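You operate a simulated robot arm through the tools that you are given. There is no shell and no other tool. Be economical: measure what you need, move in short steps, check, and stop when the job is done.

You are at the controls of a simulated robot arm. One attempt, no reset.

TASK
Put things in order on the top of the teal bench. At the end: the cream stub stands on top of the yellow crimp anvil; the medium stretch weight (marked "250 g") stands on top of the former block; the large stretch weight (marked "350 g") stands where the medium stretch weight stood; the blue height pin stands on top of the silver flat anvil; whatever was shut is shut again. Leave all else as you found it, and nothing knocked over.
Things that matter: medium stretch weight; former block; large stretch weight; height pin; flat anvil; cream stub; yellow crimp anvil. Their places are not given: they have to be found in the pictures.

The check looks at the end state, three seconds after you hand in, the way a careful person would. Anything else that was tipped, shoved, dropped, spilled or broken makes it a failure.

THE ROBOT
A 6-joint arm with a two-finger parallel gripper, fixed in place. Base frame: the origin is at the foot of the arm, x ahead of it, y to its left, z up; the work surface is at about z = 0. Lengths are in m, angles in degrees, forces in N, time in s.
With the tool pointing down near the work surface it reaches from about 0.18 to 0.46 m from the base axis. Its first joint turns from -70.0 to 70.0 degrees. Payload 1.9 kg.
Tool frame: the origin (TCP) lies between the finger pads and is the grasp point; the fingertips stand 0.023 m ahead of it; z points along the fingers, y is the line along which they close. The gripper opens to 0.094 m. The fingers are 0.038 m wide and 0.01 m thick; the gripper's body (0.054 by 0.096 m) begins 0.039 m behind the TCP.
Orientation is that of the tool frame in the base frame, as [roll, pitch, yaw] about the fixed x, y, z axes, in that order (R = Rz(yaw) Ry(pitch) Rx(roll)). With the fingers straight down and closing along the base's y, the tool's x points along the base's -x, its y along +y and its z along -z.

THE INTERFACE
- The arm moves only by the tool apply_moves. Its argument "targets" is a list of rows, each an object of numbers (a shift or turn left out is 0, a gripper value left out holds the last): "rx", "ry", "rz": the turn, a rotation vector about the tool's x, y, z in degrees; "x", "y", "z": the shift along the tool's x, y, z in m; "claw": the finger opening in m, from 0 to 0.094. In form: [{"rx": .., "ry": .., "rz": .., "x": .., "y": .., "z": .., "claw": ..}, ...]. A call has 1 to 12 rows; each row is the pose to reach, as a shift and turn from the pose commanded when the call began, along the tool's axes at that moment. Rows are played at 5 a second. More than 0.05 m and 8.6 degrees between two rows, or a gripper value outside its range, and nothing of the call is played. A pose out of reach is approached as far as the arm can. The call stops where the force on the tool passes 40 N (or 10 N more than at its start, if that is more) or the arm is blocked; 0.2 s more then pass. Each finger travels about 0.108 m/s and halts on what it meets, pressing with about 29 N; the grip force reading is that of the motor and also rises with nothing between the fingers. The clock runs only during rows and for 0.2 s after the last one: add rows that repeat a pose to give the fingers time. It gives the time, the measured TCP pose, the force on the tool (base axes), the opening and the grip force at its end, in the units of the frame above (readings bear some noise).
- Cameras (640 x 400 px; columns grow to the right, rows downward): "scene" is fixed at [0.0586, 0.3222, 0.4065]; the picture's right is [-0.69, -0.73, 0.00], its down [-0.49, 0.46, -0.74] and it looks along [0.54, -0.51, -0.67] (base axes); focal length 220 px, centre (320, 200). "wrist" rides on the gripper at [-0.039, 0, -0.044] in the tool frame; the picture's right is [0.00, -1.00, 0.00], its down [0.97, 0.00, -0.24] and it looks along [0.24, 0.00, 0.97] (tool axes); focal length 218 px, centre (320, 200).
- get_image(camera): a new picture of that camera. It takes no simulated time.
- point_at(camera, pixels): for up to 12 pixels [column, row] of the newest picture of that camera ("zoom" is the newest enlarged one), the place [x, y, z] in the base frame of the surface seen there, good to about 0.003 m, but the place of the scene camera against the robot may be out by one fixed shift of up to 0.012 m in any direction. It takes no simulated time.
- close_up(camera, box): a new picture of the part [left, top, right, bottom] of that camera's present view, enlarged. It takes no simulated time.
- close_job(): hands the job in; it is judged then, once.

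Work in short steps. Measure before you move; look again where a grasp or a placing could have gone wrong, and mend it. You have 80 turns and 38 pictures in all, those below and enlarged ones among them. Open the gripper and draw the arm clear of the work before you hand the job in, unless the task says otherwise; then end with one line.

The tools are called after ">>>" as name(argument=value, ...) on one line, values as JSON. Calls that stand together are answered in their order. apply_moves: Moves the arm, as the interface text tells. Its arguments: {"type":"object","properties":{"targets":{"type":"array","items":{"type":"object","properties":{"rx":{"type":"number"},"ry":{"type":"number"},"rz":{"type":"number"},"x":{"type":"number"},"y":{"type":"number"},"z":{"type":"number"},"claw":{"type":"number"}}}}},"required":["targets"]} The other tools are called the same way: get_image (camera) takes a picture; point_at (camera, pixels) gives the place of the surface under pixels of a picture; close_up (camera, box) takes an enlarged picture of a part of a camera's view; close_job () hands the job in.

At the start:

```text
time_s: 0.0
tcp_pos: [0.2794, -0.0317, 0.2461]
tcp_rot: [180.0, -0.1, -180.0]
force: [0.2, 0.6, 0.9]
width: 0.0941
grip_force: 0.1
```

scene: 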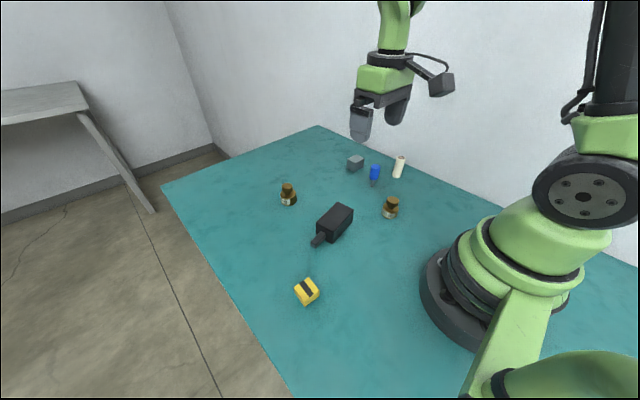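
wrist: 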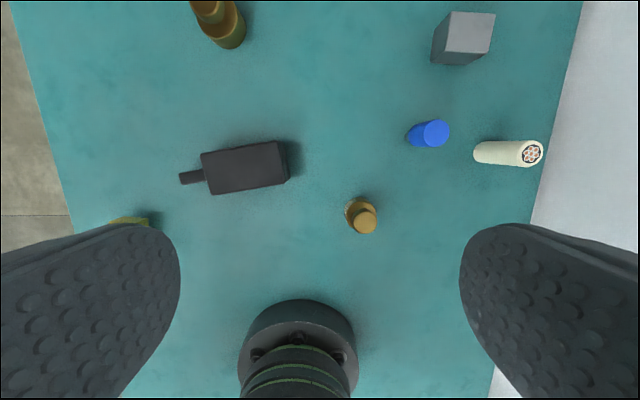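

The pictures show two brass weights (scene 288,195 and 391,207), black former block (335,222), yellow anvil (307,291), silver anvil (355,163), blue pin (375,173), cream stub (399,167). I enlarge the scene to read the details.

>>> close_up(camera="scene", box=[260, 140, 420, 240])

>>> close_up(camera="scene", box=[260, 220, 380, 320])

>>> point_at(camera="wrist", pixels=[[430, 131], [531, 153], [480, 152], [365, 222], [245, 167], [192, 177], [470, 30], [210, 8], [130, 220], [203, 153], [278, 143], [289, 178]])

```text
4.00 times, centred on (340, 190) of scene
```

zoom: 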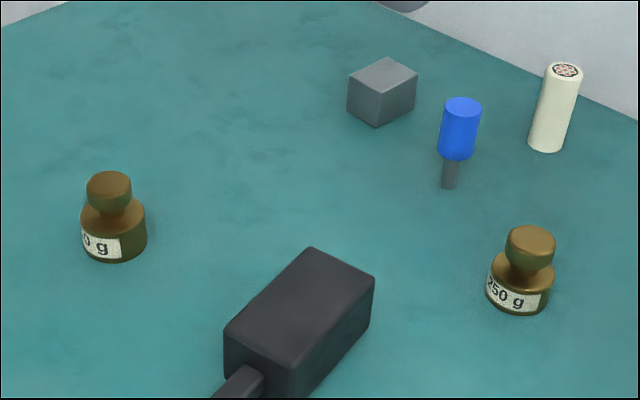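

```text
4.00 times, centred on (320, 270) of scene
```

zoom: 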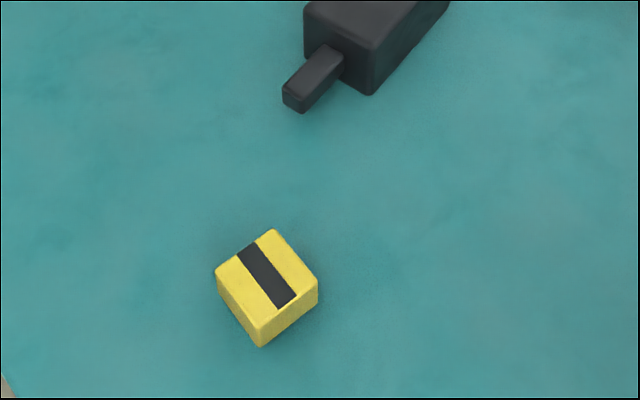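

```text
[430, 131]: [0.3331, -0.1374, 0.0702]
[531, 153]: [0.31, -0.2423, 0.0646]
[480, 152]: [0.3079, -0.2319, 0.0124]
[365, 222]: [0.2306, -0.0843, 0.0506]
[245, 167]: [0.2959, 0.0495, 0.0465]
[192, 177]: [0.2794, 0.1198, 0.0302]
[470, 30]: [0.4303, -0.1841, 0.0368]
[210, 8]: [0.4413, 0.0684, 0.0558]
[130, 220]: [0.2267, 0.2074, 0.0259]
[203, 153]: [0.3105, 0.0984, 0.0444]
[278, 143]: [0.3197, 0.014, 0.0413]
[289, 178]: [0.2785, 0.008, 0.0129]
```

The near weight reads "250 g", so it is the medium one, and the far one is the large one. I sharpen the positions with an enlarged wrist view of anvil, pin and stub.

>>> close_up(camera="wrist", box=[400, 0, 560, 180])

>>> close_up(camera="wrist", box=[160, 100, 400, 250])

>>> point_at(camera="wrist", pixels=[[453, 14], [493, 16], [487, 52], [447, 50], [419, 125], [410, 135], [365, 213], [365, 232], [356, 222], [375, 222], [430, 123], [430, 140]])

```text
2.22 times, centred on (480, 90) of wrist
```

zoom: 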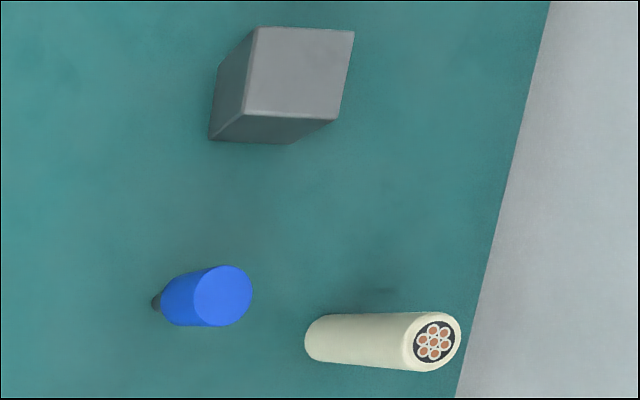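

```text
2.67 times, centred on (280, 175) of wrist
```

zoom: 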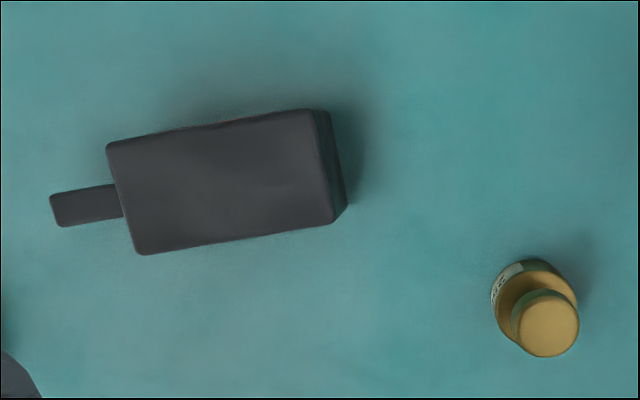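

```text
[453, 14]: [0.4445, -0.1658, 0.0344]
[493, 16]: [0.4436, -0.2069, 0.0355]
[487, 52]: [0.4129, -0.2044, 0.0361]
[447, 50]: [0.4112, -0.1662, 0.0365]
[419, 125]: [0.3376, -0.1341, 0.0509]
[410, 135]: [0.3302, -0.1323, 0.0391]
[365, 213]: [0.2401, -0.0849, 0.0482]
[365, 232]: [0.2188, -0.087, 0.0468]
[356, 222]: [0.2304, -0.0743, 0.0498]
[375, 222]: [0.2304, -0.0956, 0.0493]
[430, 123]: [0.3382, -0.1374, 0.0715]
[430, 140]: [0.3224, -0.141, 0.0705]
```

Anvil top centre is about (0.428,-0.186,0.036), pin about (0.331,-0.139) with top at 0.07. I move over the pin at z≈0.17 and look, also checking where the wall is.

>>> apply_moves(targets=[{"x": -0.017, "y": -0.036, "z": 0.0}, {"x": -0.034, "y": -0.072, "z": 0.02}, {"x": -0.051, "y": -0.107, "z": 0.05}, {"x": -0.051, "y": -0.107, "z": 0.076}, {"x": -0.051, "y": -0.107, "z": 0.076}])

>>> get_image(camera="wrist")

```text
time_s: 1.2
tcp_pos: [0.33, -0.138, 0.1716]
tcp_rot: [180.0, -0.1, 180.0]
force: [1.3, -0.8, 0.0]
width: 0.0941
grip_force: 0.1
```

```text
31 pictures are left
```

wrist: 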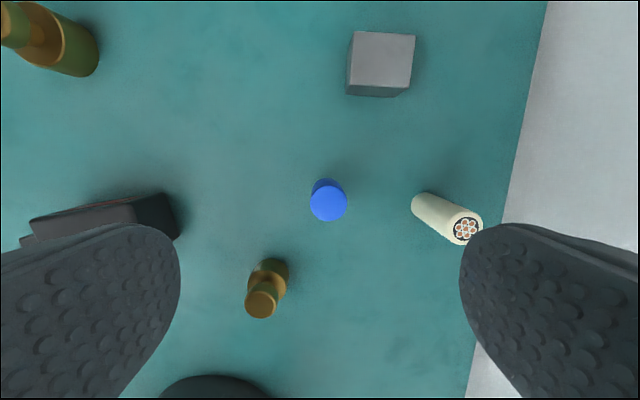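

Pin top is at (328,201), anvil top around (384,60), stub (466,229), bench edge near column 505. I measure these again from here.

>>> point_at(camera="wrist", pixels=[[328, 201], [328, 188], [328, 215], [315, 202], [341, 202], [356, 33], [413, 37], [408, 86], [350, 81], [466, 229], [520, 150], [560, 100]])

```text
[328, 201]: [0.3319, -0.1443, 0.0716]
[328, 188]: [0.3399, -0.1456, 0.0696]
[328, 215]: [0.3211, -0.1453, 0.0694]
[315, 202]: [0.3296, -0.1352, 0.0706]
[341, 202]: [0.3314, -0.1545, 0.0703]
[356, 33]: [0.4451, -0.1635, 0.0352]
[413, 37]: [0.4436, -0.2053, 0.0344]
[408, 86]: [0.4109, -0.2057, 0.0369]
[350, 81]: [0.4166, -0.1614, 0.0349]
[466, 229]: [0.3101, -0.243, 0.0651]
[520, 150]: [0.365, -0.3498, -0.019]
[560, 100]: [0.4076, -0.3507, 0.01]
```

Wall is at y≈-0.35, clear. The pin centre is (0.331,-0.144); I descend to z=0.05 over it, then close.

>>> apply_moves(targets=[{"x": -0.001, "y": -0.006, "z": 0.03}, {"x": -0.001, "y": -0.006, "z": 0.06}, {"x": -0.001, "y": -0.006, "z": 0.09}, {"x": -0.001, "y": -0.006, "z": 0.11}, {"x": -0.001, "y": -0.006, "z": 0.1216}, {"x": -0.001, "y": -0.006, "z": 0.1216}])

>>> apply_moves(targets=[{"claw": 0.05}, {"claw": 0.035}, {"claw": 0.025}, {"claw": 0.018}, {"claw": 0.015}, {"claw": 0.012}, {"claw": 0.012}])

```text
time_s: 2.6
tcp_pos: [0.3314, -0.1456, 0.05]
tcp_rot: [179.9, -0.1, 180.0]
force: [-0.3, 1.1, 0.4]
width: 0.094
grip_force: 0.1
```

```text
time_s: 4.2
tcp_pos: [0.331, -0.1458, 0.0496]
tcp_rot: [-180.0, 0.1, -180.0]
force: [1.1, 1.0, 0.4]
width: 0.0246
grip_force: 29.0
```

Pin is gripped (width 0.0246). I lift 0.07 and carry it over the anvil, checking the reach.

>>> apply_moves(targets=[{"z": -0.02}, {"z": -0.045}, {"z": -0.07}, {"x": -0.025, "y": -0.01, "z": -0.07}, {"x": -0.05, "y": -0.02, "z": -0.07}, {"x": -0.075, "y": -0.03, "z": -0.07}, {"x": -0.09, "y": -0.036, "z": -0.07}, {"x": -0.098, "y": -0.0385, "z": -0.07}, {"x": -0.098, "y": -0.0385, "z": -0.07}])

>>> get_image(camera="wrist")

>>> close_up(camera="scene", box=[310, 110, 422, 180])

```text
time_s: 6.2
tcp_pos: [0.4259, -0.1802, 0.1188]
tcp_rot: [180.0, -0.1, -180.0]
force: [-0.6, 0.1, -0.5]
width: 0.0244
grip_force: 29.5
out of reach, approached as far as the arm can: row 8, 9
```

```text
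30 pictures are left
```

wrist: 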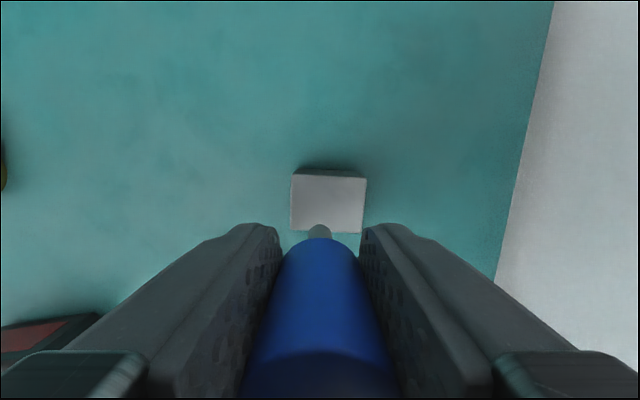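

```text
5.71 times, centred on (366, 145) of scene
```

zoom: 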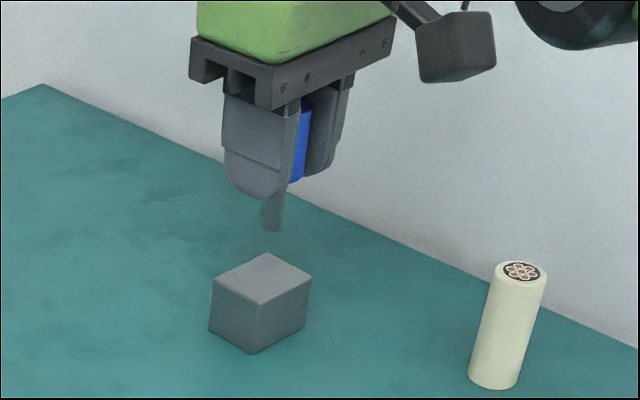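

The reach ends about 5 mm short of centre (TCP 0.426,-0.180), still well inside the anvil's top. I lower to just above the top and look.

>>> apply_moves(targets=[{"y": -0.002, "z": 0.012}, {"y": -0.002, "z": 0.022}, {"y": -0.002, "z": 0.029}, {"y": -0.002, "z": 0.032}, {"y": -0.002, "z": 0.032}])

>>> close_up(camera="scene", box=[310, 110, 422, 180])

```text
time_s: 7.4
tcp_pos: [0.4253, -0.1826, 0.0875]
tcp_rot: [-179.9, 0.0, 179.9]
force: [0.9, 0.7, -0.1]
width: 0.0244
grip_force: 29.0
```

```text
5.71 times, centred on (366, 145) of scene
```

zoom: 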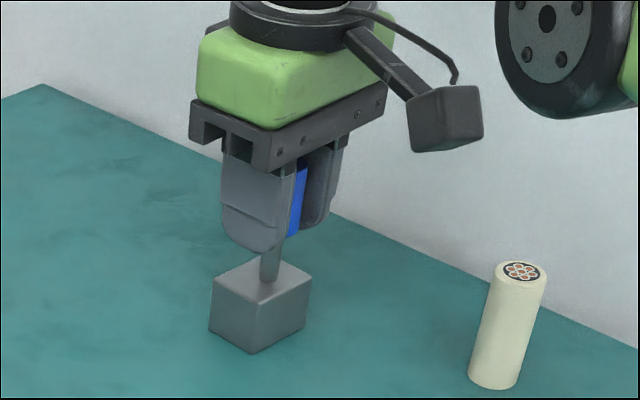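

The pin foot is over the middle of the anvil, a hair above. I lower in small steps until contact.

>>> apply_moves(targets=[{"z": 0.001}, {"z": 0.0015}, {"z": 0.002}, {"z": 0.002}])

```text
time_s: 8.4
tcp_pos: [0.4252, -0.1824, 0.0852]
tcp_rot: [180.0, 0.2, 180.0]
force: [0.4, 0.2, -0.4]
width: 0.0245
grip_force: 28.8
```

>>> apply_moves(targets=[{"z": 0.0005}, {"z": 0.001}, {"z": 0.0015}, {"z": 0.0015}])

```text
time_s: 9.4
tcp_pos: [0.4244, -0.1823, 0.0841]
tcp_rot: [-179.9, 0.3, 179.8]
force: [-1.5, -0.1, 4.2]
width: 0.0243
grip_force: 28.7
```

Contact shows (4 N). I open slowly and symmetrically, then rise.

>>> apply_moves(targets=[{"z": -0.0005, "claw": 0.026}, {"z": -0.0005, "claw": 0.03}, {"z": -0.0005, "claw": 0.04}, {"z": -0.0005, "claw": 0.055}, {"z": -0.0005, "claw": 0.055}, {"z": -0.02, "claw": 0.055}, {"z": -0.045, "claw": 0.055}, {"z": -0.075, "claw": 0.055}, {"z": -0.1, "claw": 0.055}])

>>> close_up(camera="scene", box=[310, 110, 422, 180])

```text
time_s: 11.4
tcp_pos: [0.4209, -0.1783, 0.1838]
tcp_rot: [179.9, 0.2, -180.0]
force: [-0.6, -0.6, -0.9]
width: 0.0551
grip_force: 0.1
out of reach, approached as far as the arm can: row 8, 9
```

```text
5.71 times, centred on (366, 145) of scene
```

zoom: 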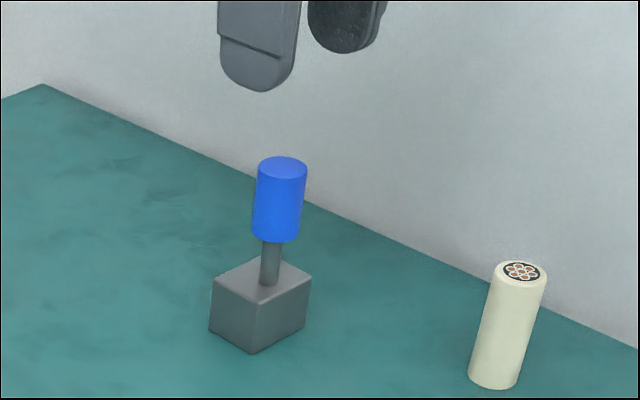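

The pin stands on the anvil. Next I go above the stub at about (0.310,-0.243).

>>> apply_moves(targets=[{"x": 0.03, "y": -0.01}, {"x": 0.06, "y": -0.03}, {"x": 0.09, "y": -0.05}, {"x": 0.111, "y": -0.064}, {"x": 0.111, "y": -0.064, "z": 0.02}, {"x": 0.111, "y": -0.064, "z": 0.02}])

>>> get_image(camera="wrist")

```text
time_s: 12.8
tcp_pos: [0.309, -0.2419, 0.1627]
tcp_rot: [180.0, 0.0, 179.9]
force: [0.0, -0.8, -0.6]
width: 0.0552
grip_force: 0.1
```

```text
26 pictures are left
```

wrist: 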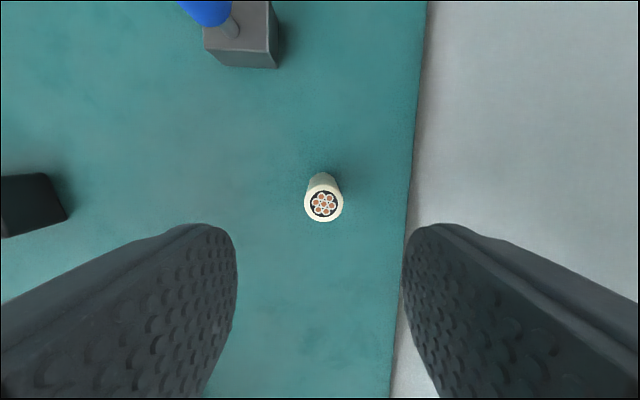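

Stub top centre at (323,203); I measure it.

>>> point_at(camera="wrist", pixels=[[323, 203], [323, 189], [323, 219], [307, 204], [340, 204]])

```text
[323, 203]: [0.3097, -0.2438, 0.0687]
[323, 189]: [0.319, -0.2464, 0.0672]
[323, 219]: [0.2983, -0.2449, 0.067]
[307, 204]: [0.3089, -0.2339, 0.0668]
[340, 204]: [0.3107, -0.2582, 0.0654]
```

Stub centre (0.309,-0.245), height ≈0.067. I descend to z=0.043 and close.

>>> apply_moves(targets=[{"y": -0.003, "z": 0.03}, {"y": -0.003, "z": 0.06}, {"y": -0.003, "z": 0.09}, {"y": -0.003, "z": 0.11}, {"y": -0.003, "z": 0.1197}, {"y": -0.003, "z": 0.1197}, {"y": -0.003, "z": 0.1197, "claw": 0.038}, {"y": -0.003, "z": 0.1197, "claw": 0.028}, {"y": -0.003, "z": 0.1197, "claw": 0.02}, {"y": -0.003, "z": 0.1197, "claw": 0.012}, {"y": -0.003, "z": 0.1197, "claw": 0.012}])

```text
time_s: 15.2
tcp_pos: [0.3085, -0.2441, 0.0443]
tcp_rot: [-180.0, 0.1, 180.0]
force: [1.0, -0.9, -0.5]
width: 0.0261
grip_force: 29.1
```

Stub gripped (0.0261). I lift to z≈0.2 and carry it toward the yellow anvil, halting short at (0.19,0.19).

>>> apply_moves(targets=[{"z": -0.03}, {"z": -0.07}, {"z": -0.11}, {"z": -0.155}, {"x": 0.01, "y": 0.04, "z": -0.155}, {"x": 0.022, "y": 0.085, "z": -0.155}, {"x": 0.035, "y": 0.13, "z": -0.155}, {"x": 0.047, "y": 0.175, "z": -0.155}, {"x": 0.06, "y": 0.22, "z": -0.155}])

>>> apply_moves(targets=[{"x": 0.01, "y": 0.045}, {"x": 0.02, "y": 0.09}, {"x": 0.035, "y": 0.135}, {"x": 0.05, "y": 0.175}, {"x": 0.06, "y": 0.215}, {"x": 0.06, "y": 0.215}])

>>> get_image(camera="wrist")

```text
time_s: 17.2
tcp_pos: [0.2497, -0.0239, 0.198]
tcp_rot: [-179.9, 0.0, 179.9]
force: [-0.1, 0.2, -1.4]
width: 0.0259
grip_force: 29.1
```

```text
time_s: 18.6
tcp_pos: [0.188, 0.1911, 0.1983]
tcp_rot: [-180.0, 0.1, 179.9]
force: [-0.3, -0.4, -0.8]
width: 0.0262
grip_force: 28.6
```

```text
25 pictures are left
```

wrist: 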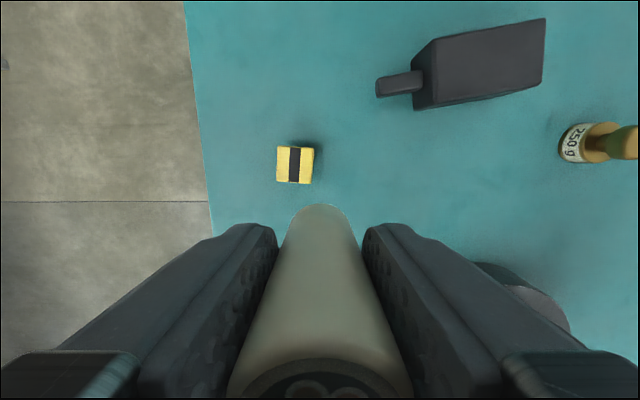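

Yellow anvil top spans about (278–314, 147–183). I measure its top corners and centre.

>>> point_at(camera="wrist", pixels=[[280, 150], [311, 150], [308, 180], [281, 178], [294, 164], [304, 164], [283, 164], [294, 151], [294, 178]])

```text
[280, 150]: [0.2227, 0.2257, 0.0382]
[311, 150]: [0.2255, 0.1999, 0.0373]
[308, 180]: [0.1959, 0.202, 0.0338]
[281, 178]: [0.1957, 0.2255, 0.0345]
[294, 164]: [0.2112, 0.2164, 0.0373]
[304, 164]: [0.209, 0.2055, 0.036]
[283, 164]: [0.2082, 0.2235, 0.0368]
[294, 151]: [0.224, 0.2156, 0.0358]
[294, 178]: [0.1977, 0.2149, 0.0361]
```

Anvil top centre ≈(0.210,0.2143,0.036). I move over it and lower to a few mm above contact (TCP z≈0.084).

>>> apply_moves(targets=[{"x": -0.0215, "y": 0.0232}, {"x": -0.0215, "y": 0.0232, "z": 0.03}, {"x": -0.0215, "y": 0.0232, "z": 0.06}, {"x": -0.0215, "y": 0.0232, "z": 0.09}, {"x": -0.0215, "y": 0.0232, "z": 0.105}, {"x": -0.0215, "y": 0.0232, "z": 0.114}, {"x": -0.0215, "y": 0.0232, "z": 0.114}])

>>> close_up(camera="scene", box=[256, 230, 368, 320])

>>> get_image(camera="wrist")

```text
time_s: 20.2
tcp_pos: [0.2112, 0.2129, 0.0852]
tcp_rot: [180.0, -0.1, 179.9]
force: [-0.2, 0.1, -0.5]
width: 0.026
grip_force: 28.6
```

```text
4.44 times, centred on (312, 275) of scene
```

zoom: 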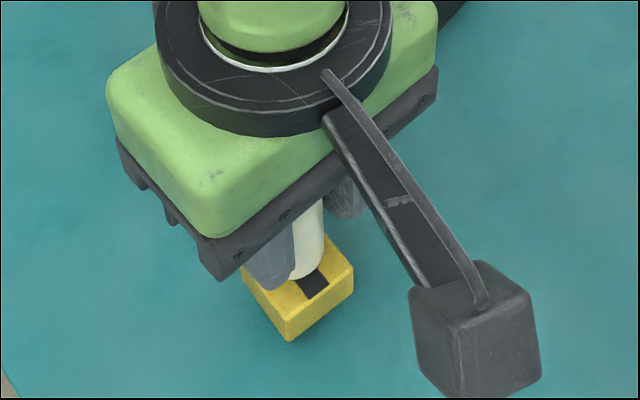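

```text
23 pictures are left
```

wrist: 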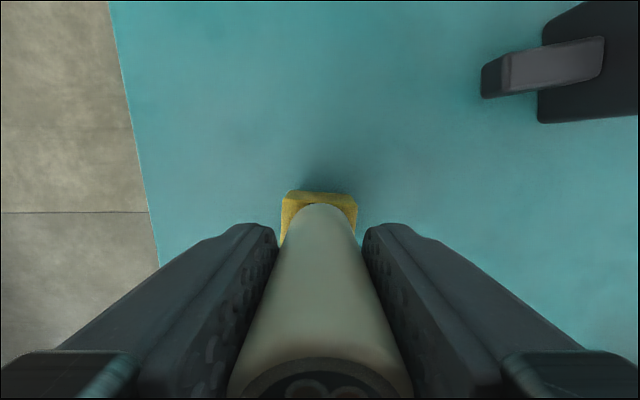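

In the wrist view the anvil (282–357) is centred under the stub, and the scene agrees. I lower gently to contact.

>>> apply_moves(targets=[{"z": 0.002}, {"z": 0.003}, {"z": 0.004}, {"z": 0.0045}, {"z": 0.0045}])

```text
time_s: 21.4
tcp_pos: [0.2115, 0.2128, 0.0787]
tcp_rot: [-180.0, 0.0, 179.9]
force: [-0.8, -0.6, 4.1]
width: 0.0258
grip_force: 28.4
```

Contact (4 N up). I open slowly and rise.

>>> apply_moves(targets=[{"z": -0.0005, "claw": 0.028}, {"z": -0.0005, "claw": 0.034}, {"z": -0.0005, "claw": 0.045}, {"z": -0.0005, "claw": 0.06}, {"z": -0.0005, "claw": 0.06}, {"z": -0.02}, {"z": -0.045}, {"z": -0.075}, {"z": -0.105}, {"z": -0.12}])

>>> apply_moves(targets=[{"y": -0.04}, {"y": -0.08}, {"y": -0.12}, {"x": 0.0, "y": -0.165}, {"x": 0.0, "y": -0.21}, {"x": 0.0, "y": -0.25, "claw": 0.07}, {"x": -0.01, "y": -0.28, "claw": 0.07}, {"x": -0.018, "y": -0.3, "claw": 0.07}, {"x": -0.018, "y": -0.3, "claw": 0.07}])

>>> get_image(camera="scene")

>>> get_image(camera="wrist")

```text
time_s: 23.6
tcp_pos: [0.2103, 0.2142, 0.2002]
tcp_rot: [-179.9, 0.0, 180.0]
force: [-0.7, -0.6, 0.0]
width: 0.0601
grip_force: 0.0
```

```text
time_s: 25.6
tcp_pos: [0.2285, -0.0858, 0.1976]
tcp_rot: [-180.0, 0.0, -180.0]
force: [0.2, -0.3, 0.1]
width: 0.0699
grip_force: 0.2
```

```text
22 pictures are left
```

scene: 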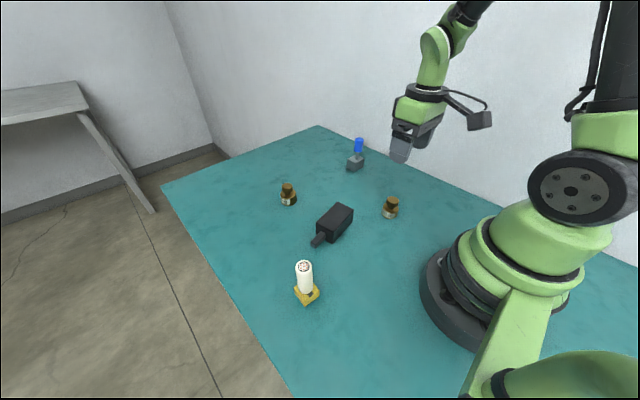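

```text
21 pictures are left
```

wrist: 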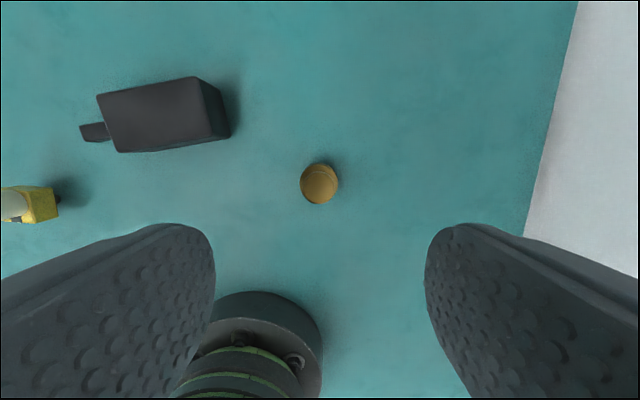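

Stub stands on the yellow anvil. The medium weight is at (319,184) and the block top is around (160,115); I measure both.

>>> point_at(camera="wrist", pixels=[[319, 182], [319, 167], [319, 202], [302, 184], [337, 184], [97, 95], [196, 78], [213, 138], [117, 152], [155, 115], [92, 133], [225, 125]])

>>> close_up(camera="wrist", box=[280, 150, 360, 220])

```text
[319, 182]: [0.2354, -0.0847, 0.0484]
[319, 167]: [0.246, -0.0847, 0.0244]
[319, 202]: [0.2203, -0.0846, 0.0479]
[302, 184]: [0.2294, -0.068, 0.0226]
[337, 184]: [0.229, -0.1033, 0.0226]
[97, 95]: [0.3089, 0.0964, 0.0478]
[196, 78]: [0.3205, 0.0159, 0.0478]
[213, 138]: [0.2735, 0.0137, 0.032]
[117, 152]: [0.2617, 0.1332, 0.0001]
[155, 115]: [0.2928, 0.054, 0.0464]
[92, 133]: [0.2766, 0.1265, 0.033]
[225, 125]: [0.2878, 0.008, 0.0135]
```

```text
5.71 times, centred on (320, 185) of wrist
```

zoom: 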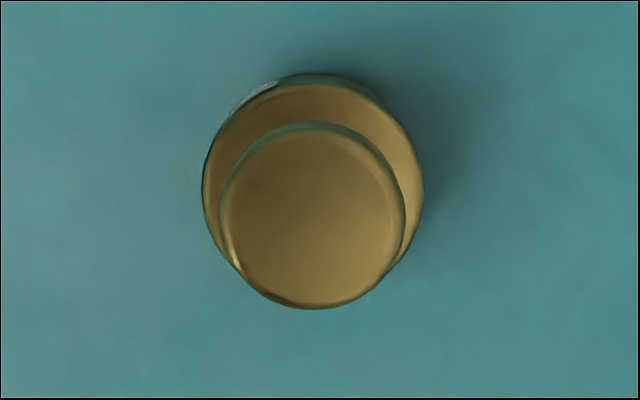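

Medium weight centre ≈(0.2303,-0.085); base ⌀≈0.036, 0.024 tall. I descend to z=0.029 to grip its base and close.

>>> apply_moves(targets=[{"x": -0.0018, "y": 0.0008, "z": 0.04}, {"x": -0.0018, "y": 0.0008, "z": 0.08}, {"x": -0.0018, "y": 0.0008, "z": 0.12}, {"x": -0.0018, "y": 0.0008, "z": 0.15}, {"x": -0.0018, "y": 0.0008, "z": 0.1686}, {"x": -0.0018, "y": 0.0008, "z": 0.1686}])

>>> get_image(camera="wrist")

>>> apply_moves(targets=[{"claw": 0.055}, {"claw": 0.045}, {"claw": 0.035}, {"claw": 0.025}, {"claw": 0.025}])

```text
time_s: 27.0
tcp_pos: [0.2309, -0.0851, 0.03]
tcp_rot: [-179.9, 0.0, 179.9]
force: [0.3, 0.6, 0.1]
width: 0.07
grip_force: 0.1
```

```text
19 pictures are left
```

wrist: 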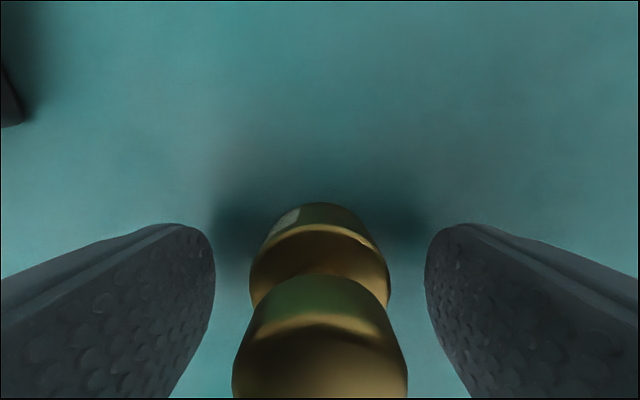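

```text
time_s: 28.2
tcp_pos: [0.2303, -0.0856, 0.0315]
tcp_rot: [-179.9, 0.0, 180.0]
force: [-0.8, 0.5, 0.3]
width: 0.039
grip_force: 28.9
```

Gripped at 0.039. I lift and carry it to (0.24,0.055) short of the block to measure the block's top.

>>> apply_moves(targets=[{"z": -0.03}, {"z": -0.07}, {"z": -0.11}, {"z": -0.135}, {"y": 0.04, "z": -0.135}, {"x": -0.004, "y": 0.08, "z": -0.135}, {"x": -0.008, "y": 0.12, "z": -0.135}, {"x": -0.01, "y": 0.14, "z": -0.135}, {"x": -0.01, "y": 0.14, "z": -0.135}])

>>> get_image(camera="wrist")

```text
time_s: 30.2
tcp_pos: [0.2411, 0.055, 0.1659]
tcp_rot: [180.0, 0.0, 180.0]
force: [-0.1, 0.0, -3.1]
width: 0.039
grip_force: 28.8
```

```text
18 pictures are left
```

wrist: 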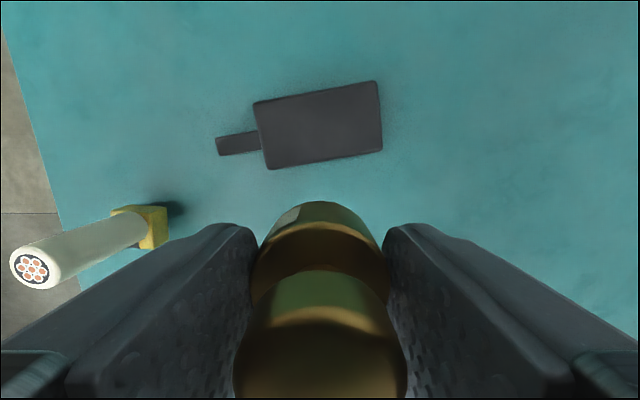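

Block top corners are near (254,103), (376,81), (382,152), (268,168), centre (320,126). I measure.

>>> point_at(camera="wrist", pixels=[[258, 106], [374, 85], [378, 149], [270, 165], [320, 126], [316, 96], [324, 156]])

```text
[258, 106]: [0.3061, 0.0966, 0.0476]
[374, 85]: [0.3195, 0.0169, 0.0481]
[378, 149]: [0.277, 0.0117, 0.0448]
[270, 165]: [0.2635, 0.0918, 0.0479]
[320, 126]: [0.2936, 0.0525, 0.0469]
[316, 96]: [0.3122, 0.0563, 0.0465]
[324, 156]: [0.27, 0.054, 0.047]
```

Block top centre ≈(0.292,0.0535,0.047). I move over it and lower to about 4 mm above contact.

>>> apply_moves(targets=[{"x": -0.025, "y": -0.0015}, {"x": -0.051, "y": -0.0015}, {"x": -0.051, "y": -0.0015, "z": 0.03}, {"x": -0.051, "y": -0.0015, "z": 0.055}, {"x": -0.051, "y": -0.0015, "z": 0.073}, {"x": -0.051, "y": -0.0015, "z": 0.083}, {"x": -0.051, "y": -0.0015, "z": 0.083}])

>>> close_up(camera="scene", box=[280, 160, 392, 260])

```text
time_s: 31.8
tcp_pos: [0.2924, 0.0532, 0.0836]
tcp_rot: [-180.0, 0.0, 180.0]
force: [0.2, -0.2, -3.1]
width: 0.039
grip_force: 29.0
```

```text
4.00 times, centred on (336, 210) of scene
```

zoom: 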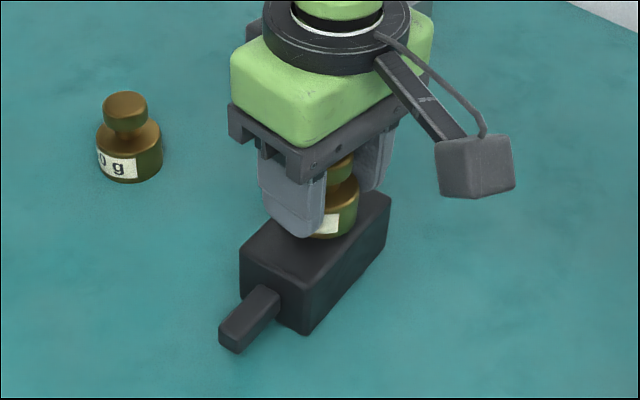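

The weight is over the middle of the block. I lower to contact in small steps.

>>> apply_moves(targets=[{"z": 0.002}, {"z": 0.0035}, {"z": 0.0045}, {"z": 0.0055}, {"z": 0.0055}])

```text
time_s: 33.0
tcp_pos: [0.2916, 0.0522, 0.0765]
tcp_rot: [180.0, -0.1, 179.9]
force: [0.7, -0.1, -2.1]
width: 0.039
grip_force: 28.5
```

>>> apply_moves(targets=[{"z": 0.0005}, {"z": 0.001}, {"z": 0.001}])

```text
time_s: 33.8
tcp_pos: [0.2913, 0.0534, 0.0777]
tcp_rot: [-180.0, -0.1, 179.9]
force: [-6.6, -0.3, 17.3]
width: 0.039
grip_force: 29.2
```

Contact is firm (17 N). I back off 1 mm while opening, then rise.

>>> apply_moves(targets=[{"z": -0.001, "claw": 0.039}, {"z": -0.001, "claw": 0.042}, {"z": -0.001, "claw": 0.05}, {"z": -0.001, "claw": 0.065}, {"z": -0.001, "claw": 0.065}, {"z": -0.02}, {"z": -0.045}, {"z": -0.08}, {"z": -0.11}, {"z": -0.11}])

>>> get_image(camera="wrist")

>>> close_up(camera="scene", box=[260, 140, 420, 240])

```text
time_s: 36.0
tcp_pos: [0.2906, 0.0522, 0.1866]
tcp_rot: [180.0, 0.0, 179.9]
force: [0.3, -0.4, 0.3]
width: 0.0651
grip_force: 0.0
```

```text
16 pictures are left
```

wrist: 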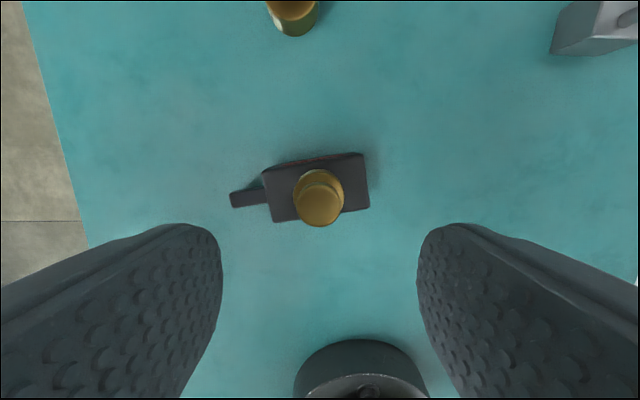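

```text
4.00 times, centred on (340, 190) of scene
```

zoom: 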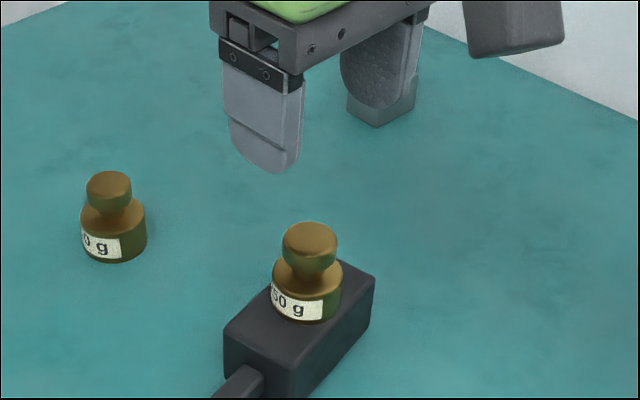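

Medium weight stands on the block. Now I move toward the large weight and view it from (0.41,0.065).

>>> apply_moves(targets=[{"x": -0.04, "y": 0.004}, {"x": -0.08, "y": 0.008}, {"x": -0.12, "y": 0.013}, {"x": -0.12, "y": 0.013}])

>>> get_image(camera="wrist")

```text
time_s: 37.0
tcp_pos: [0.4115, 0.0647, 0.1865]
tcp_rot: [180.0, 0.0, -180.0]
force: [-0.4, 0.7, -0.4]
width: 0.0649
grip_force: 0.0
```

```text
14 pictures are left
```

wrist: 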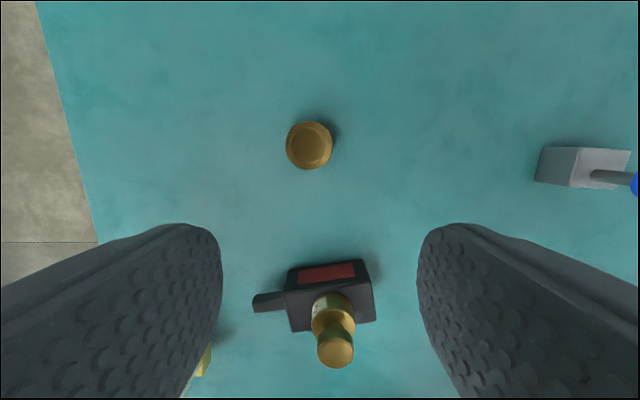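

Large weight at (309,146), almost directly under the camera. I measure it and its rim.

>>> point_at(camera="wrist", pixels=[[309, 146], [309, 124], [309, 168], [288, 146], [331, 146], [309, 135], [309, 158]])

>>> close_up(camera="wrist", box=[270, 110, 350, 180])

```text
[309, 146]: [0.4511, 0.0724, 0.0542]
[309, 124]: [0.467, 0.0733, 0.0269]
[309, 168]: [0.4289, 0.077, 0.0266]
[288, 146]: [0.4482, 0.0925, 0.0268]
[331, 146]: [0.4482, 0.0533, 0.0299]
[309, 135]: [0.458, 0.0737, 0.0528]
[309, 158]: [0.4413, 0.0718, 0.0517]
```

```text
5.71 times, centred on (310, 145) of wrist
```

zoom: 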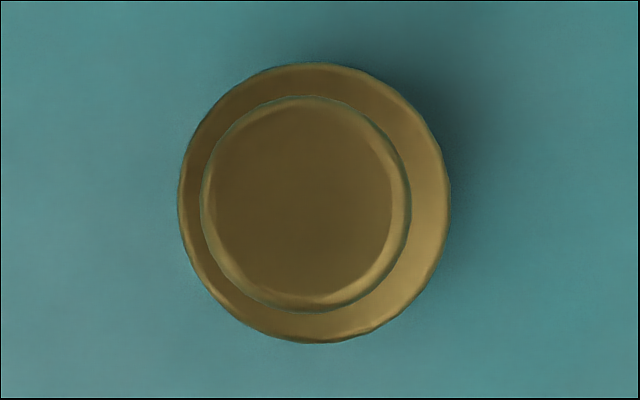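

Large weight centre ≈(0.448,0.0728), base ⌀≈0.043. It is just in reach; I go over it and down to z=0.08 first, to verify.

>>> apply_moves(targets=[{"x": -0.0365, "y": 0.008, "claw": 0.075}, {"x": -0.0365, "y": 0.008, "z": 0.03}, {"x": -0.0365, "y": 0.008, "z": 0.06}, {"x": -0.0365, "y": 0.008, "z": 0.09}, {"x": -0.0365, "y": 0.008, "z": 0.1}, {"x": -0.0365, "y": 0.008, "z": 0.1}])

```text
time_s: 38.4
tcp_pos: [0.4476, 0.075, 0.0855]
tcp_rot: [-180.0, 0.0, 180.0]
force: [0.6, -0.3, -0.7]
width: 0.0752
grip_force: 0.0
```

Reach is fine. I go on down to z≈0.031 and close.

>>> apply_moves(targets=[{"z": 0.02}, {"z": 0.04}, {"z": 0.0545}, {"z": 0.0545}, {"z": 0.0545, "claw": 0.06}, {"z": 0.0545, "claw": 0.05}, {"z": 0.0545, "claw": 0.04}, {"z": 0.0545, "claw": 0.03}, {"z": 0.0545, "claw": 0.03}])

```text
time_s: 40.4
tcp_pos: [0.4471, 0.0729, 0.032]
tcp_rot: [-180.0, 0.0, 179.9]
force: [-0.2, 0.7, -0.2]
width: 0.0429
grip_force: 28.8
```

Gripped at 0.043. I lift high and carry it around to above (0.2303,-0.085).

>>> apply_moves(targets=[{"z": -0.02}, {"z": -0.05}, {"z": -0.09}, {"z": -0.125}, {"z": -0.14}, {"x": 0.03, "y": -0.035, "z": -0.14}, {"x": 0.05, "y": -0.075, "z": -0.14}, {"x": 0.07, "y": -0.115, "z": -0.14}, {"x": 0.09, "y": -0.158, "z": -0.14}, {"x": 0.13, "y": -0.158, "z": -0.14}, {"x": 0.17, "y": -0.158, "z": -0.14}, {"x": 0.17, "y": -0.158, "z": -0.14}])

```text
time_s: 43.0
tcp_pos: [0.2786, -0.0844, 0.1711]
tcp_rot: [179.9, -0.1, -180.0]
force: [0.3, 0.2, -3.6]
width: 0.0432
grip_force: 28.9
```

Carried well. I go over the medium's old spot and lower to about z=0.037.

>>> apply_moves(targets=[{"x": 0.025}, {"x": 0.048}, {"x": 0.048, "z": 0.04}, {"x": 0.048, "z": 0.08}, {"x": 0.048, "z": 0.11}, {"x": 0.048, "z": 0.128}, {"x": 0.048, "z": 0.134}, {"x": 0.048, "z": 0.134}])

```text
time_s: 44.8
tcp_pos: [0.2297, -0.0845, 0.0382]
tcp_rot: [-180.0, 0.0, 179.8]
force: [0.0, -0.4, -3.5]
width: 0.0432
grip_force: 29.0
```

Position is right; I lower to contact in small steps.

>>> apply_moves(targets=[{"z": 0.002}, {"z": 0.004}, {"z": 0.005}, {"z": 0.0055}, {"z": 0.0055}])

```text
time_s: 46.0
tcp_pos: [0.2305, -0.0839, 0.0324]
tcp_rot: [179.9, 0.0, 179.9]
force: [-1.3, 0.3, -4.0]
width: 0.0431
grip_force: 29.1
```

>>> apply_moves(targets=[{"z": 0.0005}, {"z": 0.001}, {"z": 0.001}])

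```text
time_s: 46.8
tcp_pos: [0.2298, -0.0842, 0.0316]
tcp_rot: [180.0, 0.0, 179.9]
force: [-5.2, 3.0, 17.4]
width: 0.0432
grip_force: 28.9
```

Contact. I back off slightly, open and rise.

>>> apply_moves(targets=[{"z": -0.0008, "claw": 0.0432}, {"z": -0.0008, "claw": 0.046}, {"z": -0.0008, "claw": 0.055}, {"z": -0.0008, "claw": 0.07}, {"z": -0.0008, "claw": 0.07}, {"z": -0.025}, {"z": -0.06}, {"z": -0.1}, {"z": -0.14}, {"z": -0.168}, {"z": -0.168}])

>>> get_image(camera="wrist")

>>> get_image(camera="scene")

>>> close_up(camera="scene", box=[260, 120, 420, 220])

>>> close_up(camera="scene", box=[260, 230, 368, 320])

```text
time_s: 49.2
tcp_pos: [0.2292, -0.0849, 0.2007]
tcp_rot: [-179.9, 0.0, 179.9]
force: [-0.5, -0.2, 0.8]
width: 0.0701
grip_force: 0.0
```

```text
12 pictures are left
```

wrist: 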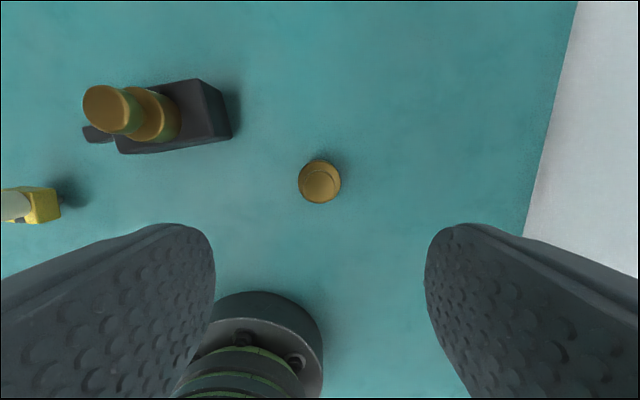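

```text
11 pictures are left
```

scene: 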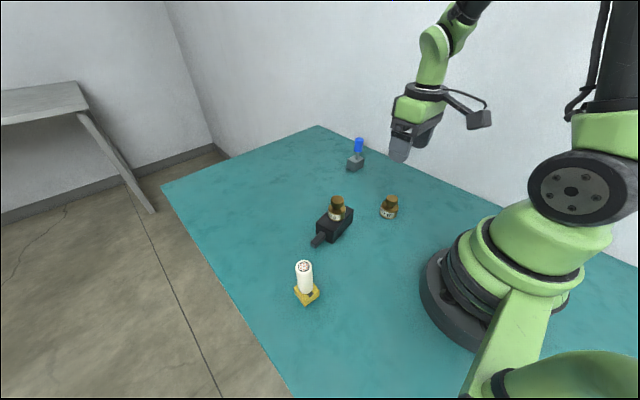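

```text
4.00 times, centred on (340, 170) of scene
```

zoom: 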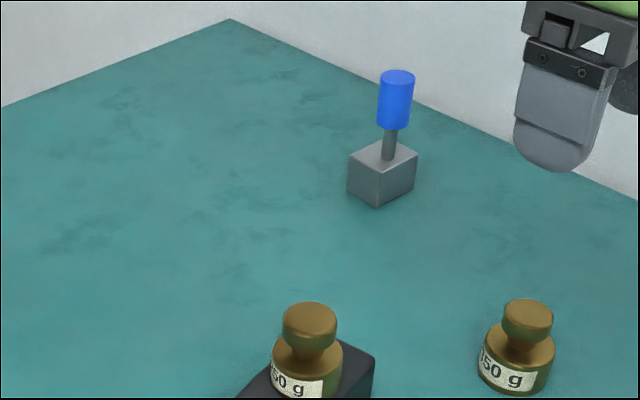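

```text
4.44 times, centred on (314, 275) of scene
```

zoom: 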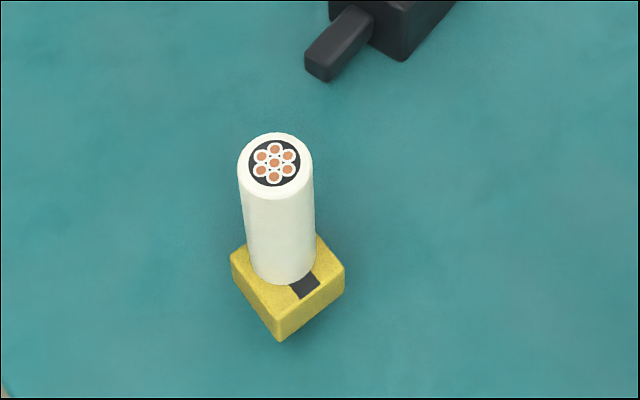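

All four pieces stand where they should, upright: pin on silver anvil, stub on yellow anvil, 250 g on the block, and 350 g at the medium's old spot ((319,182) now against (319,184) before). Nothing was opened, and the arm is clear with the gripper open, so I hand in.

>>> close_job()

```text
The job is handed in.
```

I've handed the job in. All four placements are done and every piece is upright. The blue height pin stands about 4 mm off the flat anvil's centre because the arm couldn't reach further. I didn't open anything, so nothing needed shutting.
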